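You operate a simulated robot arm through the tools that you are given. There is no shell and no other tool.

The job below is to be done with a simulated two-armed robot. You get a single attempt, and the scene is never put back.

JOB
Run bottle 92 into the end queue and set the sensor on it.
Fine: shut the end gate before the belt starts; stop the belt, then slide the purple queue sensor till its lamp lights. Set down upright: what you pick out.

The check looks at the end state, three seconds after you hand in, the way a careful person would. Anything else that was tipped, shoved, dropped, spilled or broken makes it a failure.

ROBOT AND FRAMES
Two 6-joint arms with fingered hands on one trunk that stands fixed in place. Base frame: the origin is at the foot of the trunk, x ahead of it, y to its left, z up. Readings come in m, degrees, newtons and seconds.
The left shoulder is at [0.07, 0.168, 1.112], the right one opposite. With the tool pointing down near the work surface each hand reaches from about 0.74 to 0.74 m from the base axis, measured 20 degrees to its own side. Payload 4 kg a hand.
The tool frame of a hand sits at the grasp point between the pads (the TCP): z along the fingers, y along the line on which they close. The tips reach 0.026 m beyond it. Largest opening 0.132 m; the body of the gripper starts 0.073 m behind the TCP. The gripper is a hand of 3 fingers: y runs from the thumb to the fingers, the wrist lies at [0, 0, -0.224] in the tool frame, and closing takes about 1.5 s.
Orientation is that of the tool frame in the base frame, as a unit quaternion [x, y, z, w]. With the fingers straight down and closing along the base's y, the tool's x points along the base's -x, its y along +y and its z along -z.

CONTROLS
- The arms move only by the tool drive_tool. It takes "left_deltas", "right_deltas" or both (then of equal length, played together; a hand with none holds still); each is a list that holds one entry, the list of rows, each a list of 7 numbers: the shift along the tool's x, y, z in m, then the turn, a rotation vector about the tool's x, y, z in degrees, then the finger opening in m, from 0 to 0.132. In form: [[[tx, ty, tz, ax, ay, az, gripper], ...]]. A call has 1 to 20 rows; each row shifts and turns the commanded pose from where the row before left it, along the tool's axes as they then stand. A row lasts 0.2 s, in which the tool goes at most 0.05 m and 8.6 degrees; a call with a longer step from one row to the next is refused whole, and so is a gripper value outside its range. Where a pose cannot be reached the arm comes as near as it can. A force on the tool above 40 N (or 10 N above the force at the start of the call, whichever is more), or a blocked arm, ends the call early, and 0.2 s more pass. Each finger travels about 0.108 m/s and halts on what it meets, pressing with about 24 N; the grip force reading is that of the motor and also rises with nothing between the fingers. The clock runs only during rows and for 0.2 s after the last one: add rows that do not move to give the fingers time. The reply holds the time, the measured pose of the TCP, the force on the tool along the base axes, the opening and the grip force, in the units named above and with some noise, with the torque about the TCP (base axes, N m) and any sound that the robot's microphone picked up, and new pictures: "show" is both (left out), scene, wrist or none (wrist: the cameras of the hands that moved).
- Cameras (640 x 400 px; columns grow to the right, rows downward): "scene" is now at [0.1009, -0.0432, 1.3075]; the picture's right is [-0.66, -0.75, 0.00], its down [-0.66, 0.58, -0.48] and it looks along [0.36, -0.32, -0.88] (base axes); focal length 214 px, centre (320, 200). "left" rides on the left gripper at [-0.061, 0.003, -0.092] in its tool frame; the picture's right is [-0.05, -1.00, 0.00], its down [0.83, -0.04, -0.55] and it looks along [0.55, -0.03, 0.83] (tool axes); focal length 230 px, centre (320, 200). "right" rides on the right gripper at [0.062, 0.003, -0.092] in its tool frame; the picture's right is [-0.05, 1.00, 0.00], its down [-0.83, -0.04, -0.56] and it looks along [-0.55, -0.03, 0.83] (tool axes); focal length 230 px, centre (320, 200). There is no depth. A picture from a camera that has moved, and an enlarged one, comes with that camera's place and axes in the base frame and with its lens.
- slide_trunk(by): slides the trunk up (or, below 0, down) by that many m; the arms and the scene camera ride with it, the base frame stays. It gives what a move gives, with no picture.
- hand_shape(shape, hand): the hand has 3 fingers and takes this shape, open, in about a second: jaw (thumb against the fingers, like two jaws); tri (thumb and two fingers); tip (a fingertip pinch); poke (one finger out to press); point (the index stretched); flat (the hand flat); cup (the hand cupped); fist (a fist). The gripper value then closes the fingers along that shape, each until it touches; the sizes above hold for jaw. It gives what a move gives, with no picture.
- aim_head(pan, tilt): turns the head with the scene camera to pan (to the left, within 86 degrees either way) and tilt (down, from -29 to 69), counted from straight ahead of the robot. It gives what a move gives, and a new picture of the scene camera.
- close_up(camera, box): a new picture of the part [left, top, right, bottom] of that camera's present view, enlarged. No time passes.
- close_job(): hands the job in; it is judged then, once.

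Places have to be worked out from the pictures, the camera data and where the tool is seen. Open the grippers and draw the arms clear of the work before you hand the job in, unless the task says otherwise.

The tools are called after "Call:" as a command line: name --argument value ..., lists and objects as JSON in quotes. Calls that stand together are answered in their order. drive_tool: Moves the arms, as the interface text tells. Its arguments: {"type":"object","properties":{"left_deltas":{"type":"array","items":{"type":"array","items":{"type":"array","items":{"type":"number"}}}},"right_deltas":{"type":"array","items":{"type":"array","items":{"type":"array","items":{"type":"number"}}}},"show":{"type":"string","enum":["both","scene","wrist","none"]}},"required":[]} The other tools are called the same way: slide_trunk (by) slides the trunk up or down; hand_shape (shape, hand) gives the hand a shape; aim_head (pan, tilt) turns the head that bears the scene camera; close_up (camera, box) takes an enlarged picture of a part of a camera's view; close_job () hands the job in.

At the start:

```text
clock: 0.0
left_ee_pos: [0.0982, 0.3016, 0.2684]
left_ee_rot: [0.715, 0.696, 0.062, 0.01]
left_contact_force: [0.2, -0.8, -0.6]
left_ft_torque: [0.02, -0.01, 0.03]
left_finger_gap: 0.132
left_grip_force: 0.1
left_shape: jaw
right_ee_pos: [0.2045, -0.3189, 1.1268]
right_ee_rot: [0.001, 1.0, 0.0, -0.001]
right_contact_force: [0.2, -0.3, -0.9]
right_ft_torque: [0.0, 0.02, 0.06]
right_finger_gap: 0.1319
right_grip_force: 0.1
right_shape: jaw
trunk travel left (down, up): [-0.558, 0.382]
head pan, tilt: [-41.3, 61.1]
```

scene: 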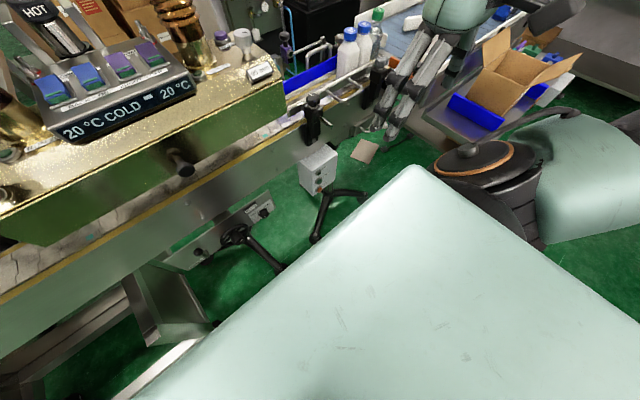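
right: 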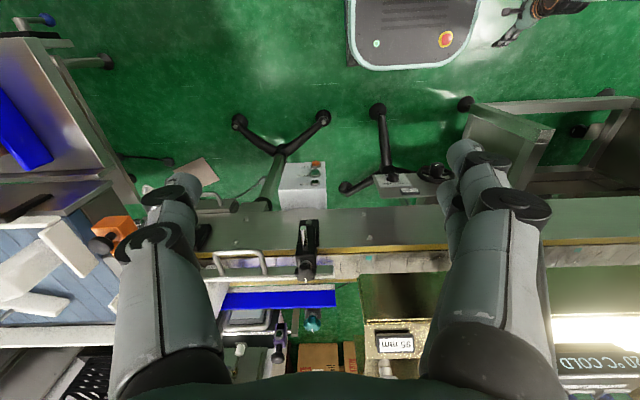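
left: 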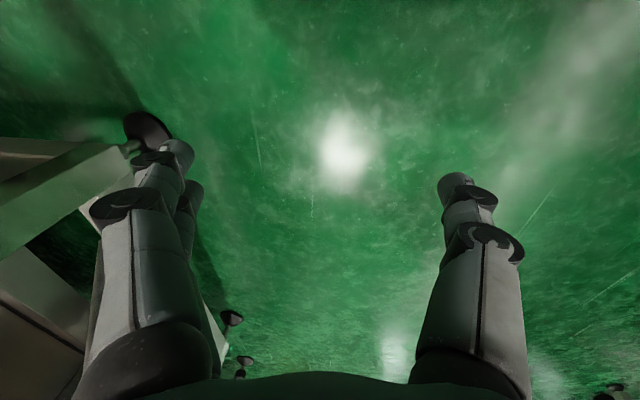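

The first picture shows a conveyor line, bottles and a belt control box, but not the whole layout. I turn the head to survey the line.

Call:
aim_head --pan 0 --tilt 45

Call:
aim_head --pan -45 --tilt 40

Call:
aim_head --pan 45 --tilt 40

```text
clock: 1.1
left_ee_pos: [0.0981, 0.3018, 0.2685]
left_ee_rot: [0.716, 0.696, 0.062, 0.009]
left_contact_force: [0.1, 0.9, 0.1]
left_ft_torque: [-0.02, -0.02, -0.01]
left_finger_gap: 0.1317
left_grip_force: 0.0
left_shape: jaw
right_ee_pos: [0.2053, -0.3187, 1.1282]
right_ee_rot: [0.0, 1.0, 0.0, 0.0]
right_contact_force: [0.1, 1.5, 0.1]
right_ft_torque: [0.0, -0.02, 0.02]
right_finger_gap: 0.1319
right_grip_force: 0.1
right_shape: jaw
trunk travel left (down, up): [-0.558, 0.382]
head pan, tilt: [0.0, 45.0]
camera scene: at [0.133, -0.0002, 1.3282], right [0.0, -1.0, 0.0], down [-0.71, 0.0, -0.71], along [0.71, 0.0, -0.71], focal length 214 px, centre (320, 200)
```

scene: 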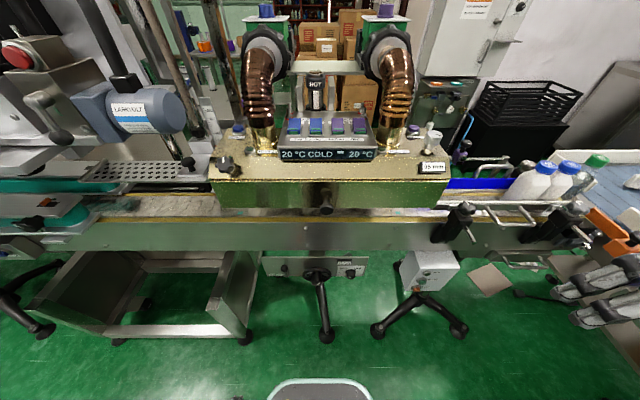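

```text
clock: 2.2
left_ee_pos: [0.0974, 0.302, 0.2683]
left_ee_rot: [0.716, 0.696, 0.063, 0.009]
left_contact_force: [0.1, 0.6, 0.3]
left_ft_torque: [-0.01, 0.03, 0.01]
left_finger_gap: 0.1319
left_grip_force: 0.0
left_shape: jaw
right_ee_pos: [0.2053, -0.3184, 1.1277]
right_ee_rot: [0.0, 1.0, 0.0, 0.0]
right_contact_force: [-0.8, 0.1, -1.2]
right_ft_torque: [-0.04, 0.0, 0.02]
right_finger_gap: 0.132
right_grip_force: 0.0
right_shape: jaw
trunk travel left (down, up): [-0.558, 0.382]
head pan, tilt: [-45.0, 40.0]
camera scene: at [0.1119, -0.0601, 1.3355], right [-0.71, -0.71, 0.0], down [-0.45, 0.45, -0.77], along [0.54, -0.54, -0.64], focal length 214 px, centre (320, 200)
```

scene: 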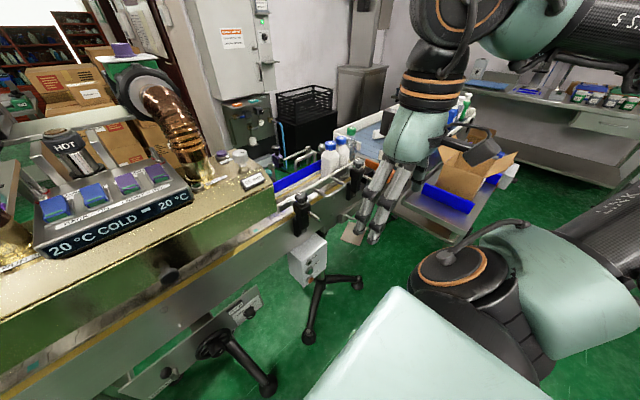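

```text
clock: 3.9
left_ee_pos: [0.0971, 0.3014, 0.2687]
left_ee_rot: [0.716, 0.695, 0.062, 0.009]
left_contact_force: [-0.5, -0.2, 0.0]
left_ft_torque: [0.02, -0.02, 0.0]
left_finger_gap: 0.1316
left_grip_force: 0.0
left_shape: jaw
right_ee_pos: [0.2048, -0.3186, 1.1274]
right_ee_rot: [0.0, 1.0, 0.0, 0.0]
right_contact_force: [-0.2, 0.1, -0.4]
right_ft_torque: [0.0, -0.03, 0.02]
right_finger_gap: 0.1317
right_grip_force: 0.1
right_shape: jaw
trunk travel left (down, up): [-0.558, 0.382]
head pan, tilt: [45.0, 40.0]
camera scene: at [0.1119, 0.06, 1.3355], right [0.71, -0.71, 0.0], down [-0.45, -0.45, -0.77], along [0.54, 0.54, -0.64], focal length 214 px, centre (320, 200)
```

scene: 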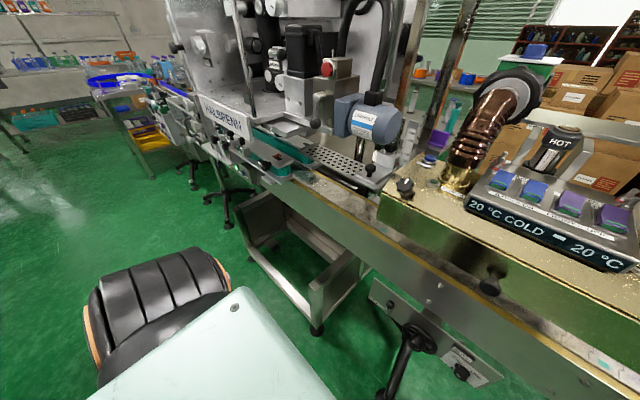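

The layout shows a heat tunnel over a belt, bottles at the right end and a control box below. I zoom in on the details.

Call:
aim_head --pan -30 --tilt 40

Call:
close_up --camera "scene" --box '[200, 60, 440, 210]'

Call:
close_up --camera "scene" --box '[200, 180, 440, 330]'

Call:
close_up --camera "scene" --box '[0, 60, 240, 210]'

Call:
close_up --camera "scene" --box '[400, 60, 640, 210]'

```text
clock: 5.3
left_ee_pos: [0.0972, 0.3012, 0.2681]
left_ee_rot: [0.715, 0.696, 0.062, 0.008]
left_contact_force: [-0.2, -0.4, 0.0]
left_ft_torque: [0.01, 0.04, 0.0]
left_finger_gap: 0.1317
left_grip_force: 0.1
left_shape: jaw
right_ee_pos: [0.205, -0.3183, 1.127]
right_ee_rot: [0.0, 1.0, 0.0, 0.0]
right_contact_force: [0.0, 0.1, -1.1]
right_ft_torque: [0.01, -0.01, -0.03]
right_finger_gap: 0.1319
right_grip_force: 0.0
right_shape: jaw
trunk travel left (down, up): [-0.558, 0.382]
head pan, tilt: [-30.0, 40.0]
camera scene: at [0.1254, -0.0425, 1.3355], right [-0.5, -0.87, 0.0], down [-0.56, 0.32, -0.77], along [0.66, -0.38, -0.64], focal length 214 px, centre (320, 200)
```

scene: 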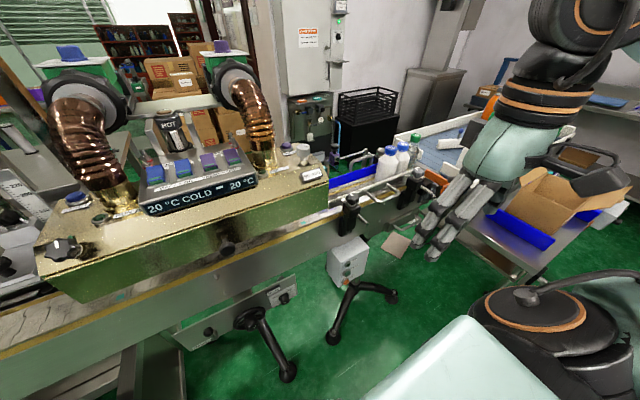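

```text
2.67 times, centred on (320, 135) of scene
camera zoom: at [0.1254, -0.0425, 1.3355], right [-0.5, -0.87, 0.0], down [-0.56, 0.32, -0.77], along [0.66, -0.38, -0.64], focal length 572 px, centre (320, 373)
```

zoom: 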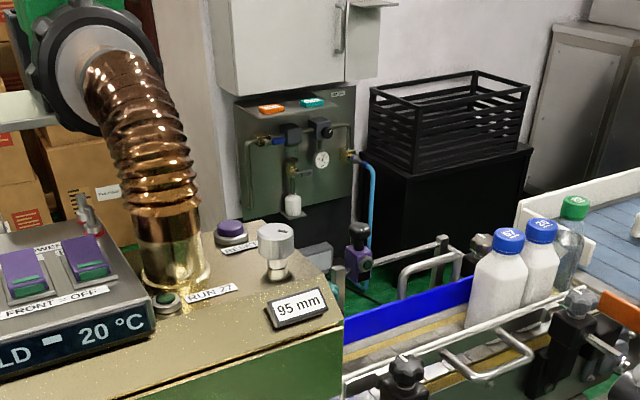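

```text
2.67 times, centred on (320, 255) of scene
camera zoom: at [0.1254, -0.0425, 1.3355], right [-0.5, -0.87, 0.0], down [-0.56, 0.32, -0.77], along [0.66, -0.38, -0.64], focal length 572 px, centre (320, 53)
```

zoom: 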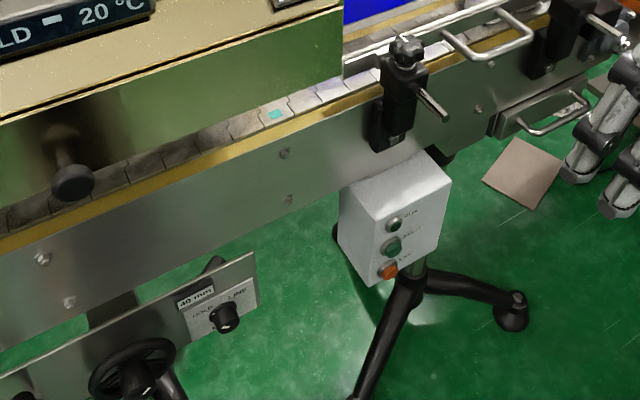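

```text
2.67 times, centred on (120, 135) of scene
camera zoom: at [0.1254, -0.0425, 1.3355], right [-0.5, -0.87, 0.0], down [-0.56, 0.32, -0.77], along [0.66, -0.38, -0.64], focal length 572 px, centre (853, 373)
```

zoom: 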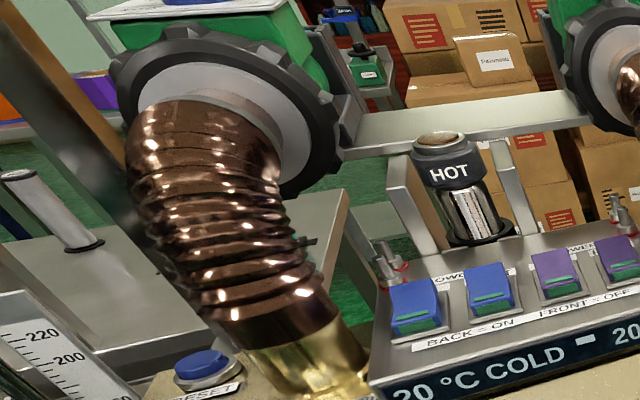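

```text
2.67 times, centred on (520, 135) of scene
camera zoom: at [0.1254, -0.0425, 1.3355], right [-0.5, -0.87, 0.0], down [-0.56, 0.32, -0.77], along [0.66, -0.38, -0.64], focal length 572 px, centre (-213, 373)
```

zoom: 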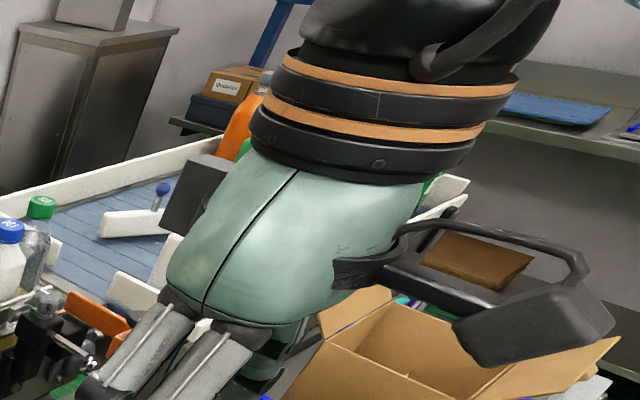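

The bottle caps carry numbers, and an orange part near the end looks like the gate. I zoom in further on both, plus the control box and the sensor.

Call:
close_up --camera "scene" --box '[360, 120, 440, 170]'

Call:
close_up --camera "scene" --box '[310, 130, 470, 230]'

Call:
close_up --camera "scene" --box '[320, 230, 384, 270]'

Call:
close_up --camera "scene" --box '[240, 265, 320, 315]'

Call:
close_up --camera "right" --box '[180, 140, 380, 265]'

Call:
close_up --camera "right" --box '[180, 240, 400, 378]'

Call:
close_up --camera "right" --box '[0, 180, 200, 305]'

```text
8.00 times, centred on (400, 145) of scene
camera zoom: at [0.1254, -0.0425, 1.3355], right [-0.5, -0.87, 0.0], down [-0.56, 0.32, -0.77], along [0.66, -0.38, -0.64], focal length 1716 px, centre (-320, 640)
```

zoom: 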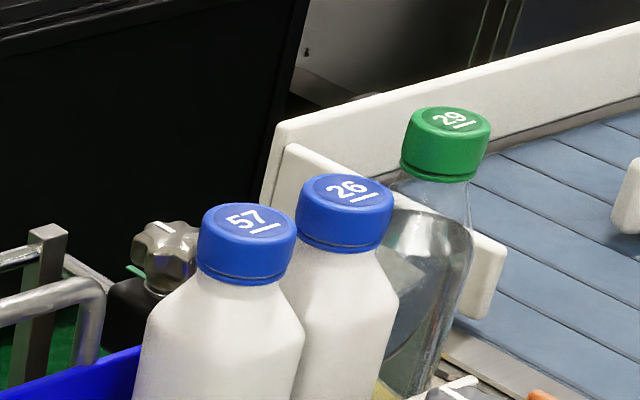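

```text
4.00 times, centred on (390, 180) of scene
camera zoom: at [0.1254, -0.0425, 1.3355], right [-0.5, -0.87, 0.0], down [-0.56, 0.32, -0.77], along [0.66, -0.38, -0.64], focal length 858 px, centre (40, 280)
```

zoom: 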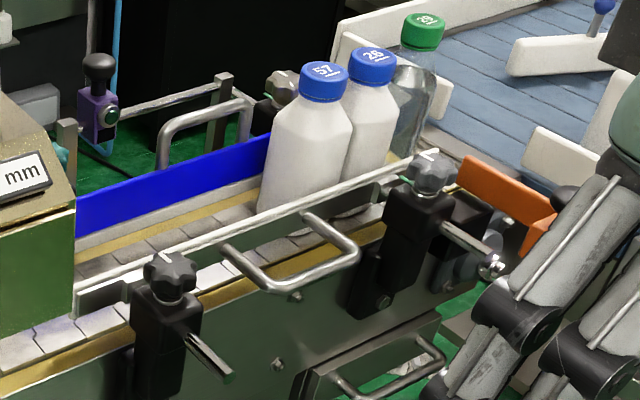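

```text
10.00 times, centred on (352, 250) of scene
camera zoom: at [0.1254, -0.0425, 1.3355], right [-0.5, -0.87, 0.0], down [-0.56, 0.32, -0.77], along [0.66, -0.38, -0.64], focal length 2145 px, centre (0, -300)
```

zoom: 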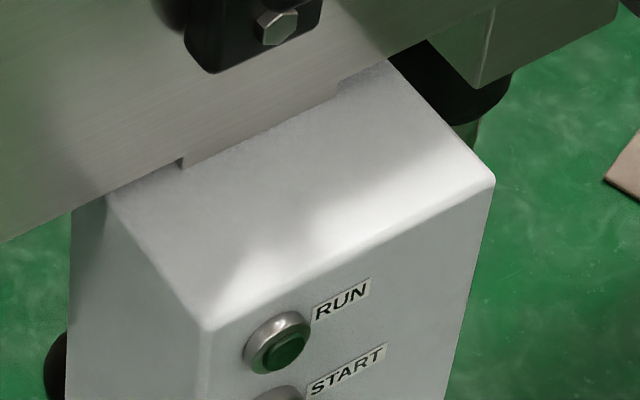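

```text
8.00 times, centred on (280, 290) of scene
camera zoom: at [0.1254, -0.0425, 1.3355], right [-0.5, -0.87, 0.0], down [-0.56, 0.32, -0.77], along [0.66, -0.38, -0.64], focal length 1716 px, centre (640, -520)
```

zoom: 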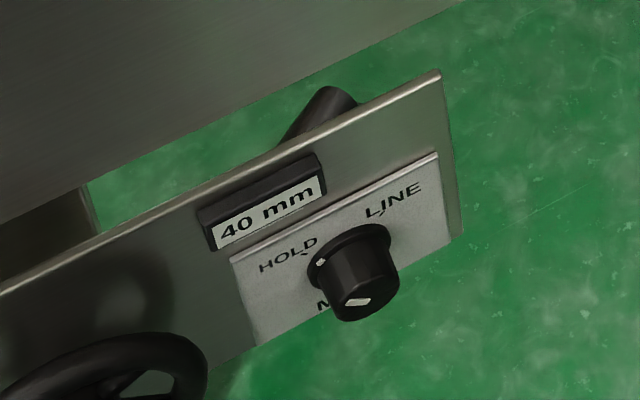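

```text
3.20 times, centred on (280, 202) of right
camera zoom: at [0.1437, -0.3162, 1.2186], right [0.05, 1.0, 0.0], down [0.83, -0.04, 0.56], along [0.55, -0.03, -0.83], focal length 736 px, centre (448, 192)
```

zoom: 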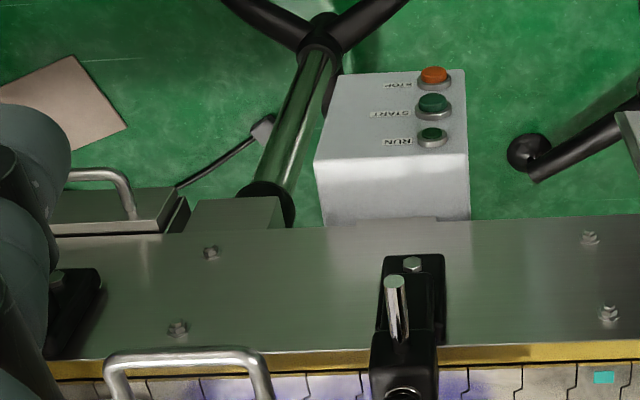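

```text
2.90 times, centred on (290, 309) of right
camera zoom: at [0.1437, -0.3162, 1.2186], right [0.05, 1.0, 0.0], down [0.83, -0.04, 0.56], along [0.55, -0.03, -0.83], focal length 667 px, centre (407, -116)
```

zoom: 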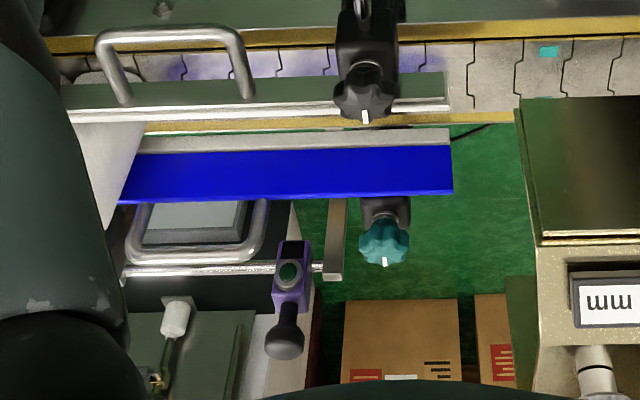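

```text
3.20 times, centred on (100, 242) of right
camera zoom: at [0.1437, -0.3162, 1.2186], right [0.05, 1.0, 0.0], down [0.83, -0.04, 0.56], along [0.55, -0.03, -0.83], focal length 736 px, centre (1024, 64)
```

zoom: 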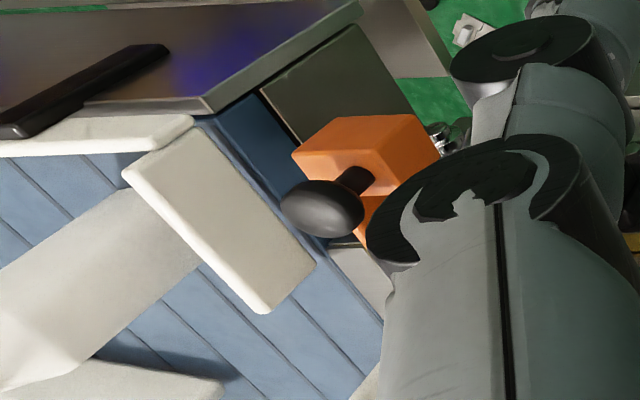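

Caps read 57, 26 and 29 (underlined at the bottom), so 92 must be elsewhere. I look further right and at different tilts.

Call:
aim_head --pan -75 --tilt 45

Call:
aim_head --pan -60 --tilt 20

```text
clock: 6.4
left_ee_pos: [0.0975, 0.3003, 0.2675]
left_ee_rot: [0.716, 0.695, 0.063, 0.009]
left_contact_force: [1.3, 0.3, -0.1]
left_ft_torque: [0.02, 0.0, -0.03]
left_finger_gap: 0.132
left_grip_force: 0.1
left_shape: jaw
right_ee_pos: [0.2034, -0.3191, 1.1277]
right_ee_rot: [0.0, 1.0, 0.0, -0.001]
right_contact_force: [-0.3, -1.0, 0.5]
right_ft_torque: [0.0, -0.01, -0.02]
right_finger_gap: 0.1317
right_grip_force: 0.1
right_shape: jaw
trunk travel left (down, up): [-0.558, 0.382]
head pan, tilt: [-75.0, 45.0]
camera scene: at [0.0728, -0.0786, 1.3282], right [-0.97, -0.26, 0.0], down [-0.18, 0.68, -0.71], along [0.18, -0.68, -0.71], focal length 214 px, centre (320, 200)
```

scene: 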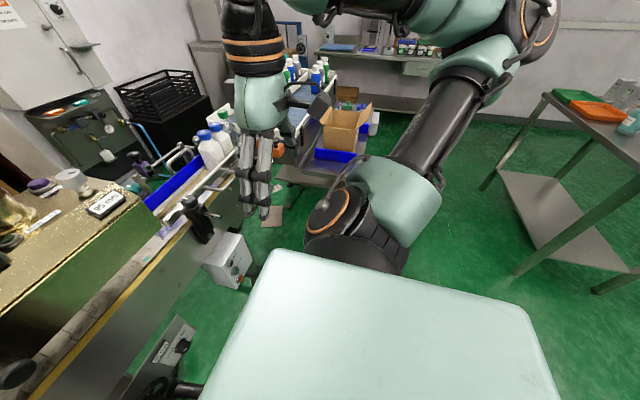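

```text
clock: 7.3
left_ee_pos: [0.0983, 0.3026, 0.2682]
left_ee_rot: [0.716, 0.695, 0.062, 0.009]
left_contact_force: [-0.3, -0.3, 0.1]
left_ft_torque: [0.04, -0.01, 0.01]
left_finger_gap: 0.1317
left_grip_force: 0.1
left_shape: jaw
right_ee_pos: [0.2048, -0.3191, 1.1266]
right_ee_rot: [0.0, 1.0, 0.0, 0.001]
right_contact_force: [0.5, 0.4, -0.1]
right_ft_torque: [0.0, 0.01, -0.04]
right_finger_gap: 0.1319
right_grip_force: 0.0
right_shape: jaw
trunk travel left (down, up): [-0.558, 0.382]
head pan, tilt: [-60.0, 20.0]
camera scene: at [0.0982, -0.0807, 1.3668], right [-0.87, -0.5, 0.0], down [-0.17, 0.3, -0.94], along [0.47, -0.81, -0.34], focal length 214 px, centre (320, 200)
```

scene: 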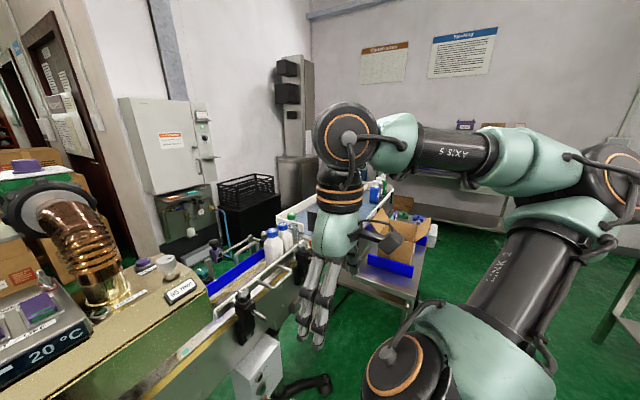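

There are posters on the wall and more bottles beyond the arm. I zoom in on both.

Call:
close_up --camera "scene" --box '[350, 20, 510, 120]'

Call:
close_up --camera "scene" --box '[240, 170, 448, 300]'

Call:
close_up --camera "scene" --box '[360, 165, 424, 205]'

Call:
close_up --camera "scene" --box '[0, 20, 224, 160]'

Call:
aim_head --pan -85 --tilt 30

Call:
close_up --camera "scene" --box '[140, 120, 348, 250]'

```text
4.00 times, centred on (430, 70) of scene
camera zoom: at [0.0982, -0.0807, 1.3668], right [-0.87, -0.5, 0.0], down [-0.17, 0.3, -0.94], along [0.47, -0.81, -0.34], focal length 858 px, centre (-120, 720)
```

zoom: 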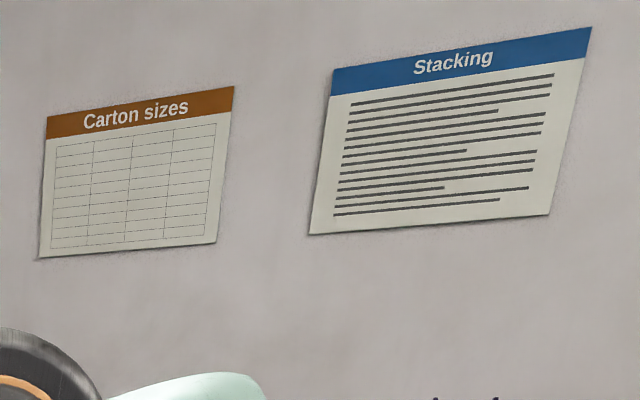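

```text
3.08 times, centred on (344, 235) of scene
camera zoom: at [0.0982, -0.0807, 1.3668], right [-0.87, -0.5, 0.0], down [-0.17, 0.3, -0.94], along [0.47, -0.81, -0.34], focal length 660 px, centre (246, 92)
```

zoom: 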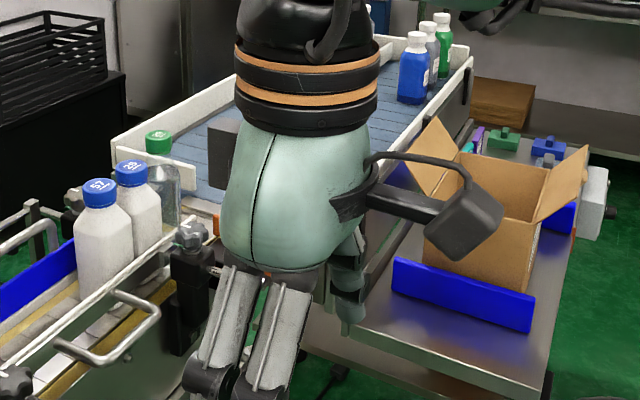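

```text
10.00 times, centred on (392, 185) of scene
camera zoom: at [0.0982, -0.0807, 1.3668], right [-0.87, -0.5, 0.0], down [-0.17, 0.3, -0.94], along [0.47, -0.81, -0.34], focal length 2145 px, centre (-400, 350)
```

zoom: 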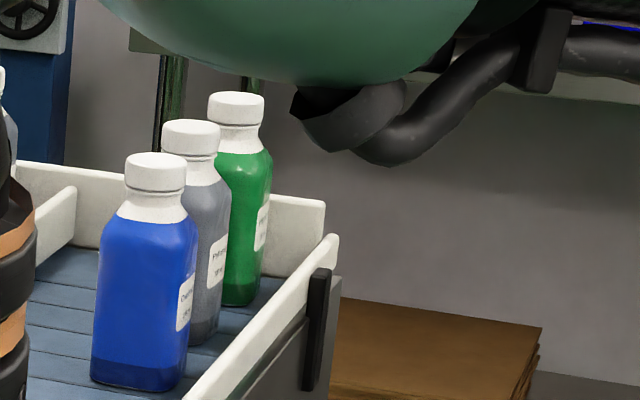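

```text
2.86 times, centred on (112, 90) of scene
camera zoom: at [0.0982, -0.0807, 1.3668], right [-0.87, -0.5, 0.0], down [-0.17, 0.3, -0.94], along [0.47, -0.81, -0.34], focal length 613 px, centre (914, 514)
```

zoom: 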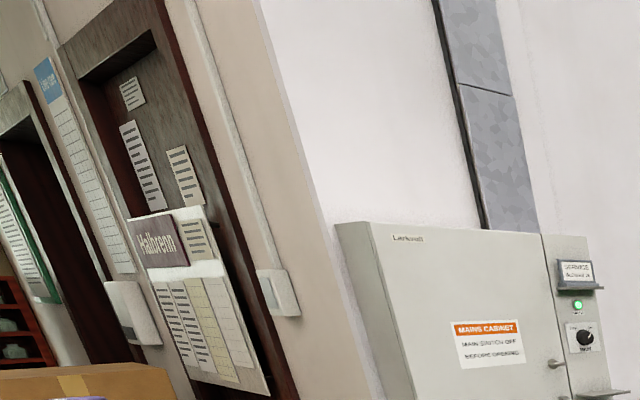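

```text
clock: 8.2
left_ee_pos: [0.0984, 0.3017, 0.2672]
left_ee_rot: [0.716, 0.695, 0.062, 0.009]
left_contact_force: [0.5, 0.3, 0.2]
left_ft_torque: [0.0, -0.01, -0.02]
left_finger_gap: 0.132
left_grip_force: 0.0
left_shape: jaw
right_ee_pos: [0.2051, -0.3187, 1.1272]
right_ee_rot: [0.0, 1.0, 0.0, 0.0]
right_contact_force: [0.0, -0.4, 0.2]
right_ft_torque: [0.04, -0.02, -0.03]
right_finger_gap: 0.1319
right_grip_force: 0.1
right_shape: jaw
trunk travel left (down, up): [-0.558, 0.382]
head pan, tilt: [-85.0, 30.0]
camera scene: at [0.0597, -0.0902, 1.3509], right [-1.0, -0.09, 0.0], down [-0.04, 0.5, -0.87], along [0.08, -0.86, -0.5], focal length 214 px, centre (320, 200)
```

scene: 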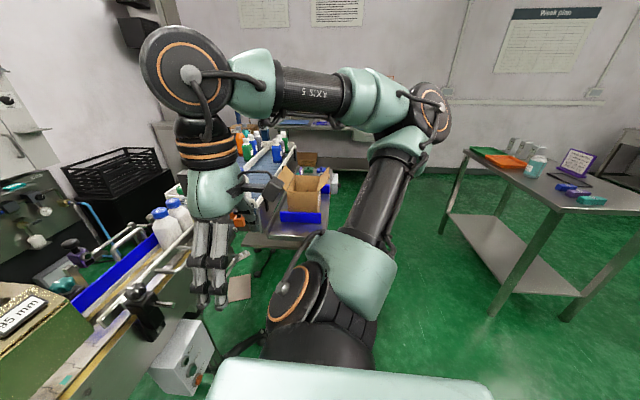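

```text
3.08 times, centred on (244, 185) of scene
camera zoom: at [0.0597, -0.0902, 1.3509], right [-1.0, -0.09, 0.0], down [-0.04, 0.5, -0.87], along [0.08, -0.86, -0.5], focal length 660 px, centre (554, 246)
```

zoom: 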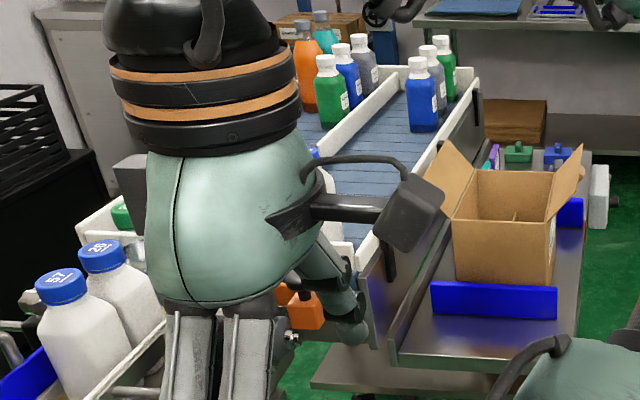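

I still have not found 92, so I check the upstream side on the left and the near area.

Call:
aim_head --pan 30 --tilt 35

Call:
close_up --camera "scene" --box '[0, 80, 320, 280]'

Call:
close_up --camera "scene" --box '[300, 80, 620, 280]'

Call:
aim_head --pan 75 --tilt 30

Call:
aim_head --pan 0 --tilt 69

```text
clock: 10.2
left_ee_pos: [0.0978, 0.3017, 0.2677]
left_ee_rot: [0.715, 0.696, 0.062, 0.009]
left_contact_force: [-0.3, -0.2, -0.6]
left_ft_torque: [0.0, -0.03, 0.01]
left_finger_gap: 0.1321
left_grip_force: 0.0
left_shape: jaw
right_ee_pos: [0.2049, -0.3178, 1.1274]
right_ee_rot: [0.0, 1.0, 0.0, 0.0]
right_contact_force: [-0.4, -0.9, 0.1]
right_ft_torque: [0.0, 0.0, -0.02]
right_finger_gap: 0.1323
right_grip_force: 0.0
right_shape: jaw
trunk travel left (down, up): [-0.558, 0.382]
head pan, tilt: [30.0, 35.0]
camera scene: at [0.128, 0.0439, 1.343], right [0.5, -0.87, 0.0], down [-0.5, -0.29, -0.82], along [0.71, 0.41, -0.57], focal length 214 px, centre (320, 200)
```

scene: 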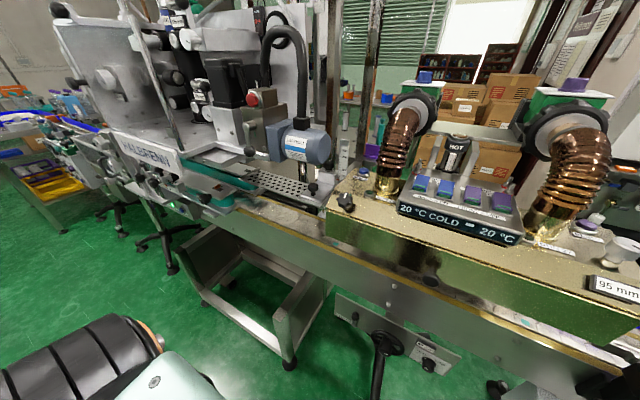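

```text
2.00 times, centred on (160, 180) of scene
camera zoom: at [0.128, 0.0439, 1.343], right [0.5, -0.87, 0.0], down [-0.5, -0.29, -0.82], along [0.71, 0.41, -0.57], focal length 429 px, centre (640, 240)
```

zoom: 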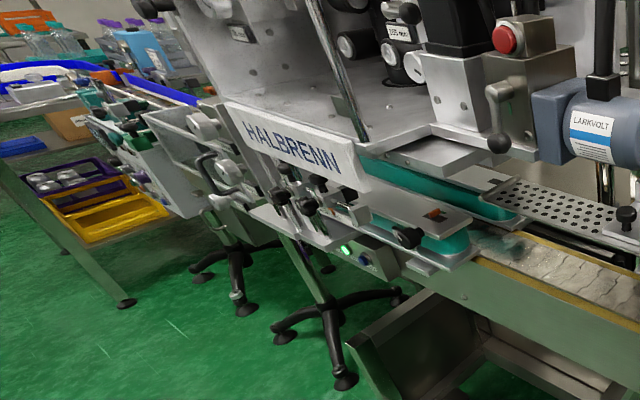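

```text
2.00 times, centred on (460, 180) of scene
camera zoom: at [0.128, 0.0439, 1.343], right [0.5, -0.87, 0.0], down [-0.5, -0.29, -0.82], along [0.71, 0.41, -0.57], focal length 429 px, centre (40, 240)
```

zoom: 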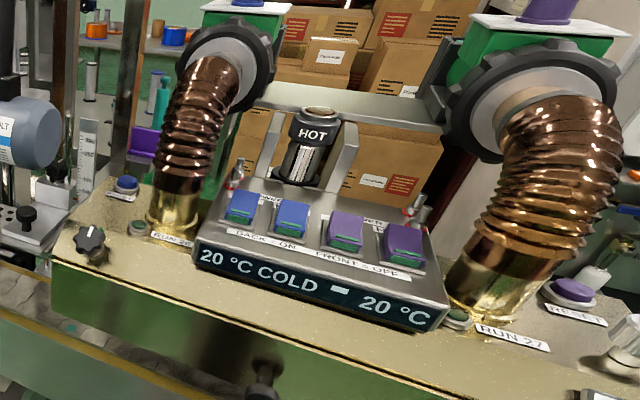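

```text
clock: 11.3
left_ee_pos: [0.0979, 0.301, 0.2672]
left_ee_rot: [0.716, 0.696, 0.062, 0.009]
left_contact_force: [0.1, 0.6, -0.6]
left_ft_torque: [0.05, 0.03, 0.0]
left_finger_gap: 0.1317
left_grip_force: 0.0
left_shape: jaw
right_ee_pos: [0.205, -0.3191, 1.1272]
right_ee_rot: [-0.001, 1.0, 0.0, -0.001]
right_contact_force: [0.4, -0.1, 0.2]
right_ft_torque: [0.01, -0.02, -0.02]
right_finger_gap: 0.1319
right_grip_force: 0.1
right_shape: jaw
trunk travel left (down, up): [-0.558, 0.382]
head pan, tilt: [75.0, 30.0]
camera scene: at [0.0752, 0.0873, 1.3508], right [0.97, -0.26, 0.0], down [-0.13, -0.48, -0.87], along [0.23, 0.84, -0.5], focal length 214 px, centre (320, 200)
```

scene: 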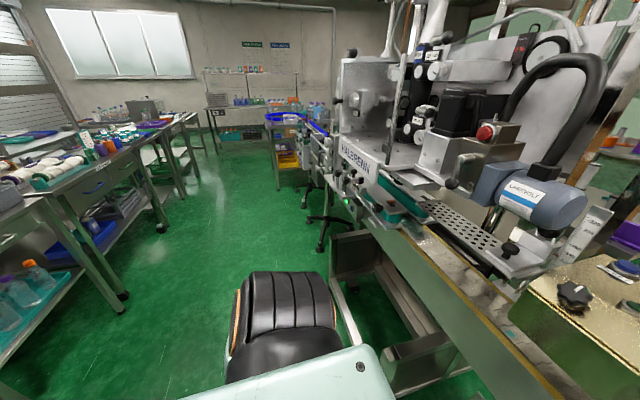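

```text
clock: 12.8
left_ee_pos: [0.0977, 0.302, 0.2688]
left_ee_rot: [0.716, 0.696, 0.062, 0.01]
left_contact_force: [-0.1, 0.4, 0.3]
left_ft_torque: [0.01, 0.01, -0.03]
left_finger_gap: 0.1319
left_grip_force: 0.1
left_shape: jaw
right_ee_pos: [0.2046, -0.319, 1.1269]
right_ee_rot: [0.0, 1.0, 0.0, -0.001]
right_contact_force: [-0.5, -0.2, 0.4]
right_ft_torque: [-0.03, 0.0, 0.01]
right_finger_gap: 0.1318
right_grip_force: 0.1
right_shape: jaw
trunk travel left (down, up): [-0.558, 0.382]
head pan, tilt: [0.0, 68.8]
camera scene: at [0.1077, 0.0, 1.2994], right [0.0, -1.0, 0.0], down [-0.93, 0.0, -0.36], along [0.36, 0.0, -0.93], focal length 214 px, centre (320, 200)
```

scene: 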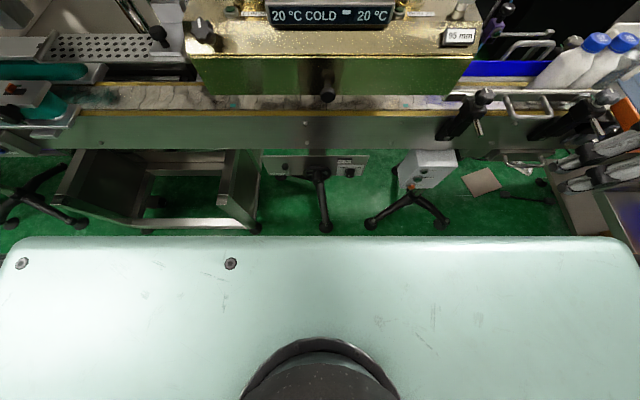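

Triangulating the teal mark on the belt from two cameras gives about [0.545, -0.227, 0.859], so the belt top is at z≈0.86 and runs along y. I move the right hand up and to the right, over free space, to look at the end of the line.

Call:
drive_tool --right_deltas '[[[0, -0.04, -0.0125, 0, 0, 0, 0.132], [0, -0.04, -0.0125, 0, 0, 0, 0.132], [0, -0.04, -0.0125, 0, 0, 0, 0.132], [0, -0.04, -0.0125, 0, 0, 0, 0.132], [0, -0.04, -0.0125, 0, 0, 0, 0.132], [0, -0.04, -0.0125, 0, 0, 0, 0.132], [0, -0.04, -0.0125, 0, 0, 0, 0.132], [0, 0, 0, 0, 0, 0, 0.132]]]' --show "both"

```text
clock: 14.6
left_ee_pos: [0.0969, 0.3004, 0.2682]
left_ee_rot: [0.716, 0.695, 0.062, 0.009]
left_contact_force: [0.7, 0.1, -0.3]
left_ft_torque: [0.01, 0.0, 0.02]
left_finger_gap: 0.1318
left_grip_force: 0.0
left_shape: jaw
right_ee_pos: [0.296, -0.5281, 1.2485]
right_ee_rot: [0.0, 1.0, -0.001, 0.001]
right_contact_force: [-0.7, 1.0, -0.3]
right_ft_torque: [-0.03, -0.03, -0.04]
right_finger_gap: 0.1321
right_grip_force: 0.0
right_shape: jaw
right hand out of reach, approached as far as the arm can: row 2, 3, 4, 5, 6, 7
trunk travel left (down, up): [-0.558, 0.382]
head pan, tilt: [0.0, 68.8]
camera scene: at [0.1071, 0.0001, 1.2994], right [0.0, -1.0, 0.0], down [-0.93, 0.0, -0.36], along [0.36, 0.0, -0.93], focal length 214 px, centre (320, 200)
camera right: at [0.234, -0.5253, 1.3404], right [0.05, 1.0, 0.0], down [0.83, -0.04, 0.56], along [0.56, -0.03, -0.83], focal length 230 px, centre (320, 200)
```

scene: 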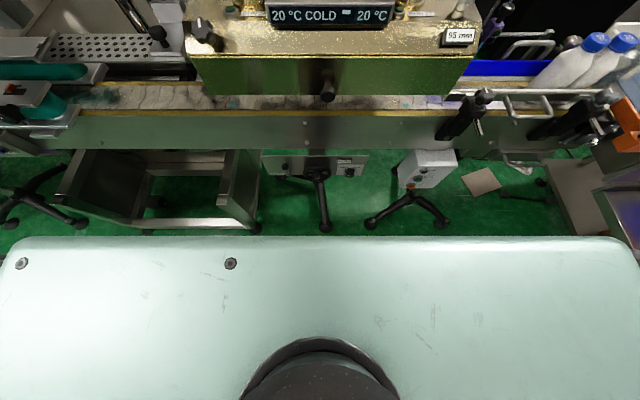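
right: 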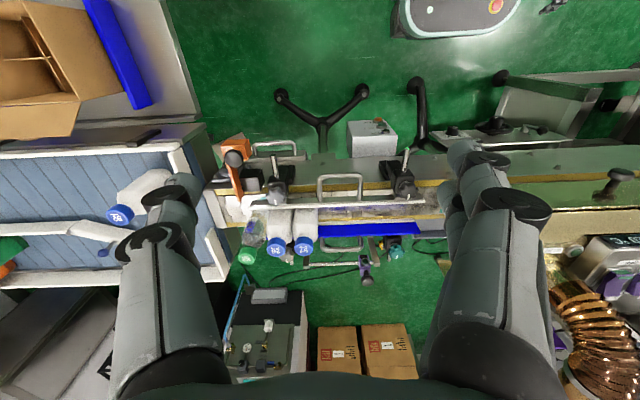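

A blue-capped bottle stands on the blue table left of the gate. I zoom in on it.

Call:
close_up --camera "right" --box '[80, 160, 144, 240]'

Call:
close_up --camera "right" --box '[200, 130, 424, 270]'

Call:
close_up --camera "right" --box '[0, 0, 224, 140]'

Call:
aim_head --pan -50 --tilt 35

```text
5.00 times, centred on (112, 200) of right
camera zoom: at [0.234, -0.5253, 1.3404], right [0.05, 1.0, 0.0], down [0.83, -0.04, 0.56], along [0.56, -0.03, -0.83], focal length 1150 px, centre (1360, 200)
```

zoom: 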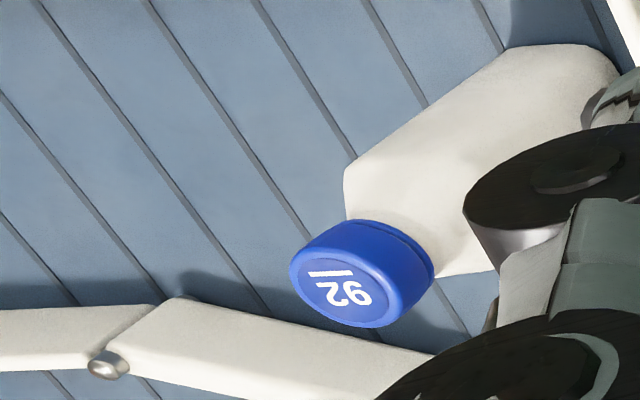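

```text
2.86 times, centred on (312, 200) of right
camera zoom: at [0.234, -0.5253, 1.3404], right [0.05, 1.0, 0.0], down [0.83, -0.04, 0.56], along [0.56, -0.03, -0.83], focal length 657 px, centre (343, 200)
```

zoom: 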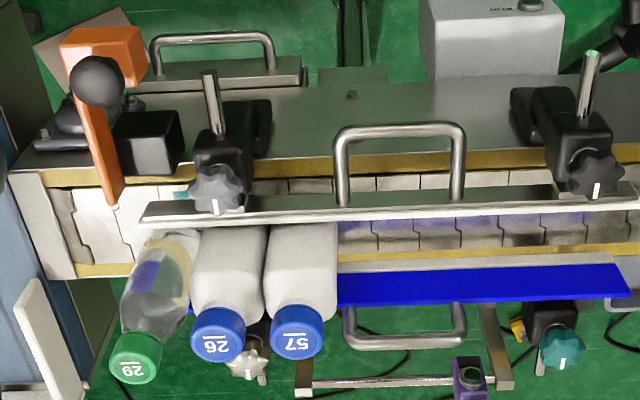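

```text
2.86 times, centred on (112, 70) of right
camera zoom: at [0.234, -0.5253, 1.3404], right [0.05, 1.0, 0.0], down [0.83, -0.04, 0.56], along [0.56, -0.03, -0.83], focal length 657 px, centre (914, 571)
```

zoom: 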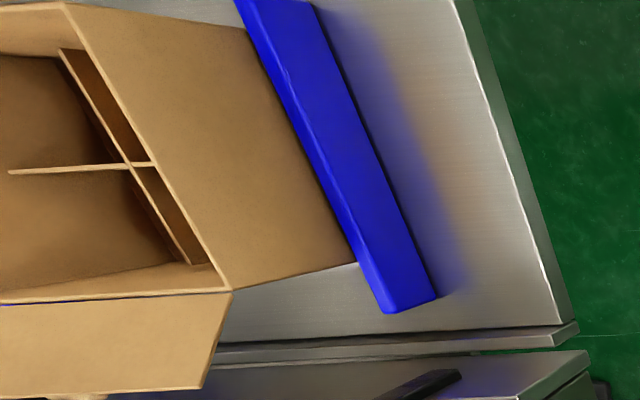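

```text
clock: 15.7
left_ee_pos: [0.0984, 0.3001, 0.2684]
left_ee_rot: [0.716, 0.695, 0.062, 0.009]
left_contact_force: [0.4, -0.6, 0.2]
left_ft_torque: [0.04, -0.01, 0.01]
left_finger_gap: 0.132
left_grip_force: 0.1
left_shape: jaw
right_ee_pos: [0.2949, -0.5287, 1.2476]
right_ee_rot: [0.0, 1.0, -0.001, 0.001]
right_contact_force: [0.0, -0.5, 1.0]
right_ft_torque: [-0.03, -0.02, 0.01]
right_finger_gap: 0.1319
right_grip_force: 0.0
right_shape: jaw
trunk travel left (down, up): [-0.558, 0.382]
head pan, tilt: [-50.0, 35.0]
camera scene: at [0.1084, -0.0675, 1.343], right [-0.77, -0.64, 0.0], down [-0.37, 0.44, -0.82], along [0.53, -0.63, -0.57], focal length 214 px, centre (320, 200)
```

scene: 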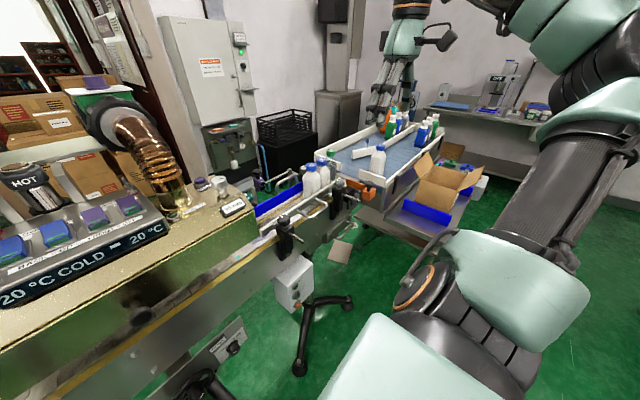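

Bottle 92 stands on the blue outfeed table at roughly [0.48, -0.915], cap at z≈1.0. Now I need a precise look at the gate, the guide lane, the sensor and the end of the line.

Call:
close_up --camera "scene" --box '[240, 120, 400, 220]'

Call:
close_up --camera "scene" --box '[330, 140, 410, 190]'

Call:
close_up --camera "scene" --box '[320, 80, 480, 180]'

Call:
close_up --camera "right" --box '[200, 130, 296, 190]'

Call:
close_up --camera "right" --box '[330, 200, 458, 280]'

Call:
close_up --camera "right" --box '[0, 120, 224, 290]'

```text
4.00 times, centred on (320, 170) of scene
camera zoom: at [0.1084, -0.0675, 1.343], right [-0.77, -0.64, 0.0], down [-0.37, 0.44, -0.82], along [0.53, -0.63, -0.57], focal length 858 px, centre (320, 320)
```

zoom: 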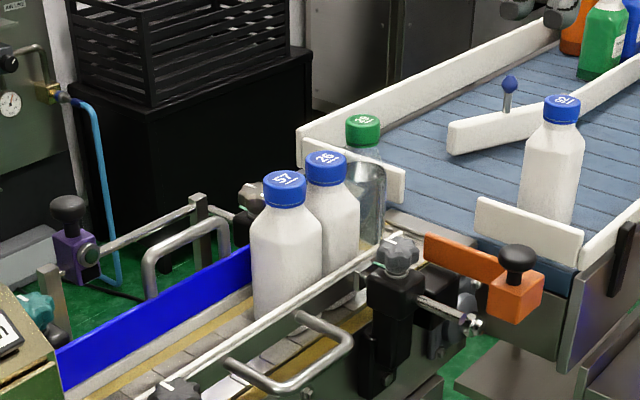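

```text
8.00 times, centred on (370, 165) of scene
camera zoom: at [0.1084, -0.0675, 1.343], right [-0.77, -0.64, 0.0], down [-0.37, 0.44, -0.82], along [0.53, -0.63, -0.57], focal length 1716 px, centre (-80, 480)
```

zoom: 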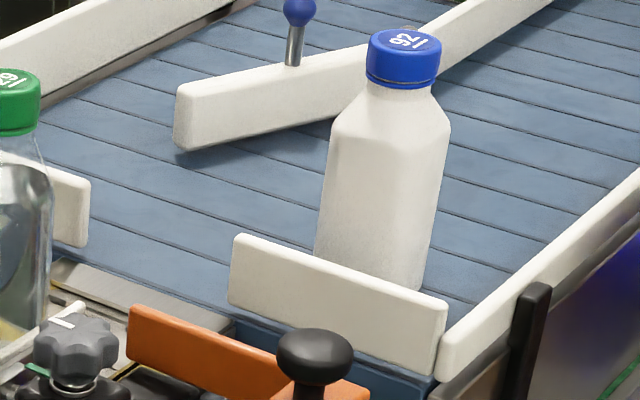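

```text
4.00 times, centred on (400, 130) of scene
camera zoom: at [0.1084, -0.0675, 1.343], right [-0.77, -0.64, 0.0], down [-0.37, 0.44, -0.82], along [0.53, -0.63, -0.57], focal length 858 px, centre (0, 480)
```

zoom: 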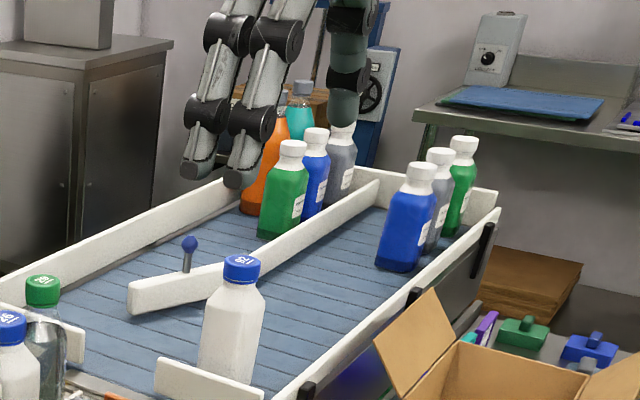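

```text
6.67 times, centred on (248, 160) of right
camera zoom: at [0.2345, -0.5252, 1.3399], right [0.05, 1.0, 0.0], down [0.83, -0.04, 0.56], along [0.56, -0.03, -0.83], focal length 1534 px, centre (800, 467)
```

zoom: 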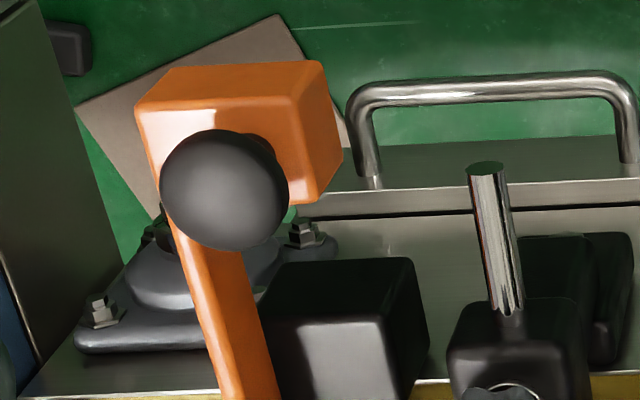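

```text
5.00 times, centred on (394, 240) of right
camera zoom: at [0.2345, -0.5252, 1.3399], right [0.05, 1.0, 0.0], down [0.83, -0.04, 0.56], along [0.56, -0.03, -0.83], focal length 1150 px, centre (-50, 0)
```

zoom: 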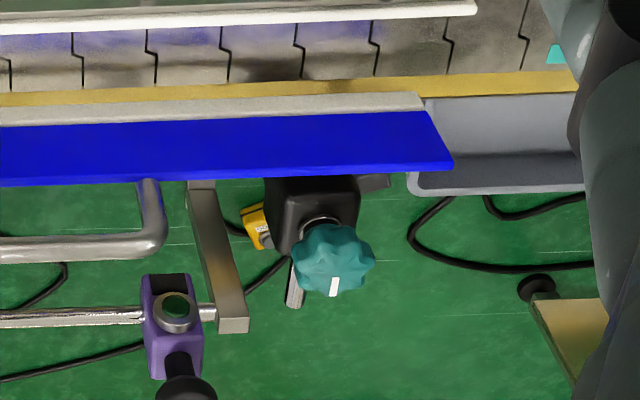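

```text
2.35 times, centred on (112, 205) of right
camera zoom: at [0.2345, -0.5252, 1.3399], right [0.05, 1.0, 0.0], down [0.83, -0.04, 0.56], along [0.56, -0.03, -0.83], focal length 541 px, centre (809, 188)
```

zoom: 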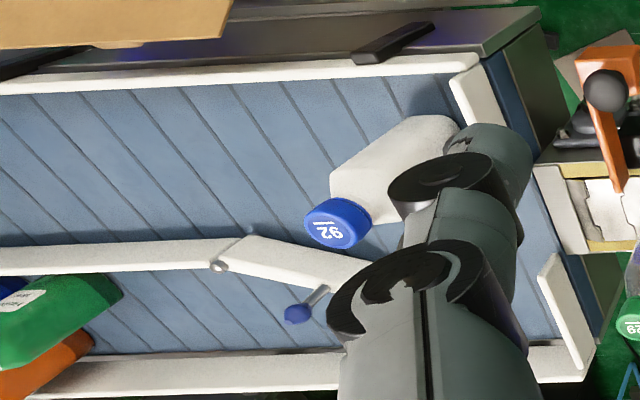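

The gate ball knob triangulates to about [0.404, -0.698, 0.94], with the plate tip at x≈0.515 while the belt spans x 0.52–0.63, so the gate seems to be open and to slide along +x. I move the right hand closer for a better look at the gate and bottle 29.

Call:
drive_tool --right_deltas '[[[-0.03, 0, 0, 0, 0, 0, 0.132], [-0.03, 0, 0, 0, 0, 0, 0.132], [0, 0, 0, 0, 0, 0, 0.132]]]' --show "wrist"

```text
clock: 16.5
left_ee_pos: [0.0981, 0.302, 0.2685]
left_ee_rot: [0.716, 0.695, 0.063, 0.009]
left_contact_force: [-0.2, 0.1, 0.2]
left_ft_torque: [0.02, 0.0, -0.05]
left_finger_gap: 0.1318
left_grip_force: 0.0
left_shape: jaw
right_ee_pos: [0.3547, -0.5271, 1.2452]
right_ee_rot: [0.0, 1.0, 0.001, 0.0]
right_contact_force: [-0.3, 0.3, -0.1]
right_ft_torque: [0.02, -0.01, 0.02]
right_finger_gap: 0.1315
right_grip_force: 0.0
right_shape: jaw
trunk travel left (down, up): [-0.558, 0.382]
head pan, tilt: [-50.0, 35.0]
camera right: at [0.2932, -0.5248, 1.338], right [0.05, 1.0, 0.0], down [0.83, -0.04, 0.56], along [0.56, -0.03, -0.83], focal length 230 px, centre (320, 200)
```

right: 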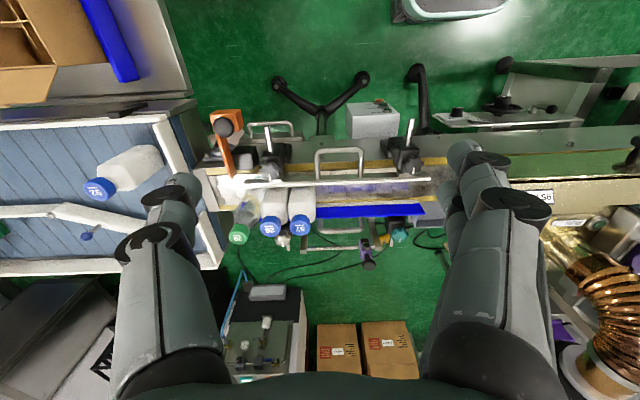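

The call continues from the reached pose. I shift toward the gate and lower a bit, staying about 0.15 m above the bottle caps.

Call:
drive_tool --right_deltas '[[[0.01, -0.04, 0.0, 0, 0, 0, 0.132], [0.01, -0.04, 0.0, 0, 0, 0, 0.132], [0, -0.04, 0.0, 0, 0, 0, 0.132], [0, -0.02, 0.0, 0, 0, 0, 0.132], [0, 0, 0, 0, 0, 0, 0.132]]]' --show "wrist"

```text
clock: 17.7
left_ee_pos: [0.0975, 0.3018, 0.2681]
left_ee_rot: [0.716, 0.696, 0.062, 0.008]
left_contact_force: [-0.7, 0.3, 0.0]
left_ft_torque: [0.0, 0.03, 0.0]
left_finger_gap: 0.1319
left_grip_force: 0.0
left_shape: jaw
right_ee_pos: [0.3353, -0.6676, 1.2481]
right_ee_rot: [0.0, 1.0, 0.0, 0.0]
right_contact_force: [-0.5, -0.4, 0.2]
right_ft_torque: [0.01, -0.02, 0.01]
right_finger_gap: 0.1319
right_grip_force: 0.0
right_shape: jaw
trunk travel left (down, up): [-0.558, 0.382]
head pan, tilt: [-50.0, 35.0]
camera right: at [0.2728, -0.6651, 1.3399], right [0.05, 1.0, 0.0], down [0.83, -0.04, 0.56], along [0.55, -0.03, -0.83], focal length 230 px, centre (320, 200)
```

right: 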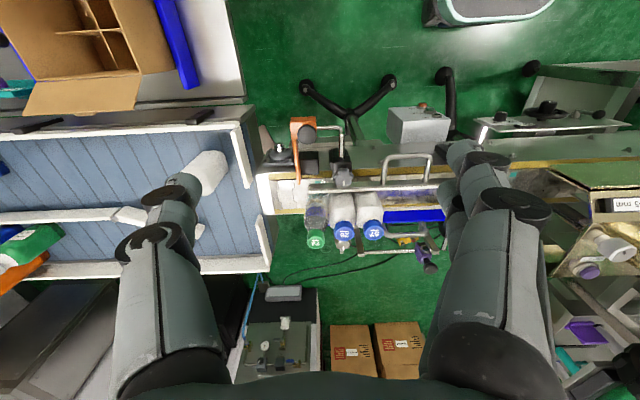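

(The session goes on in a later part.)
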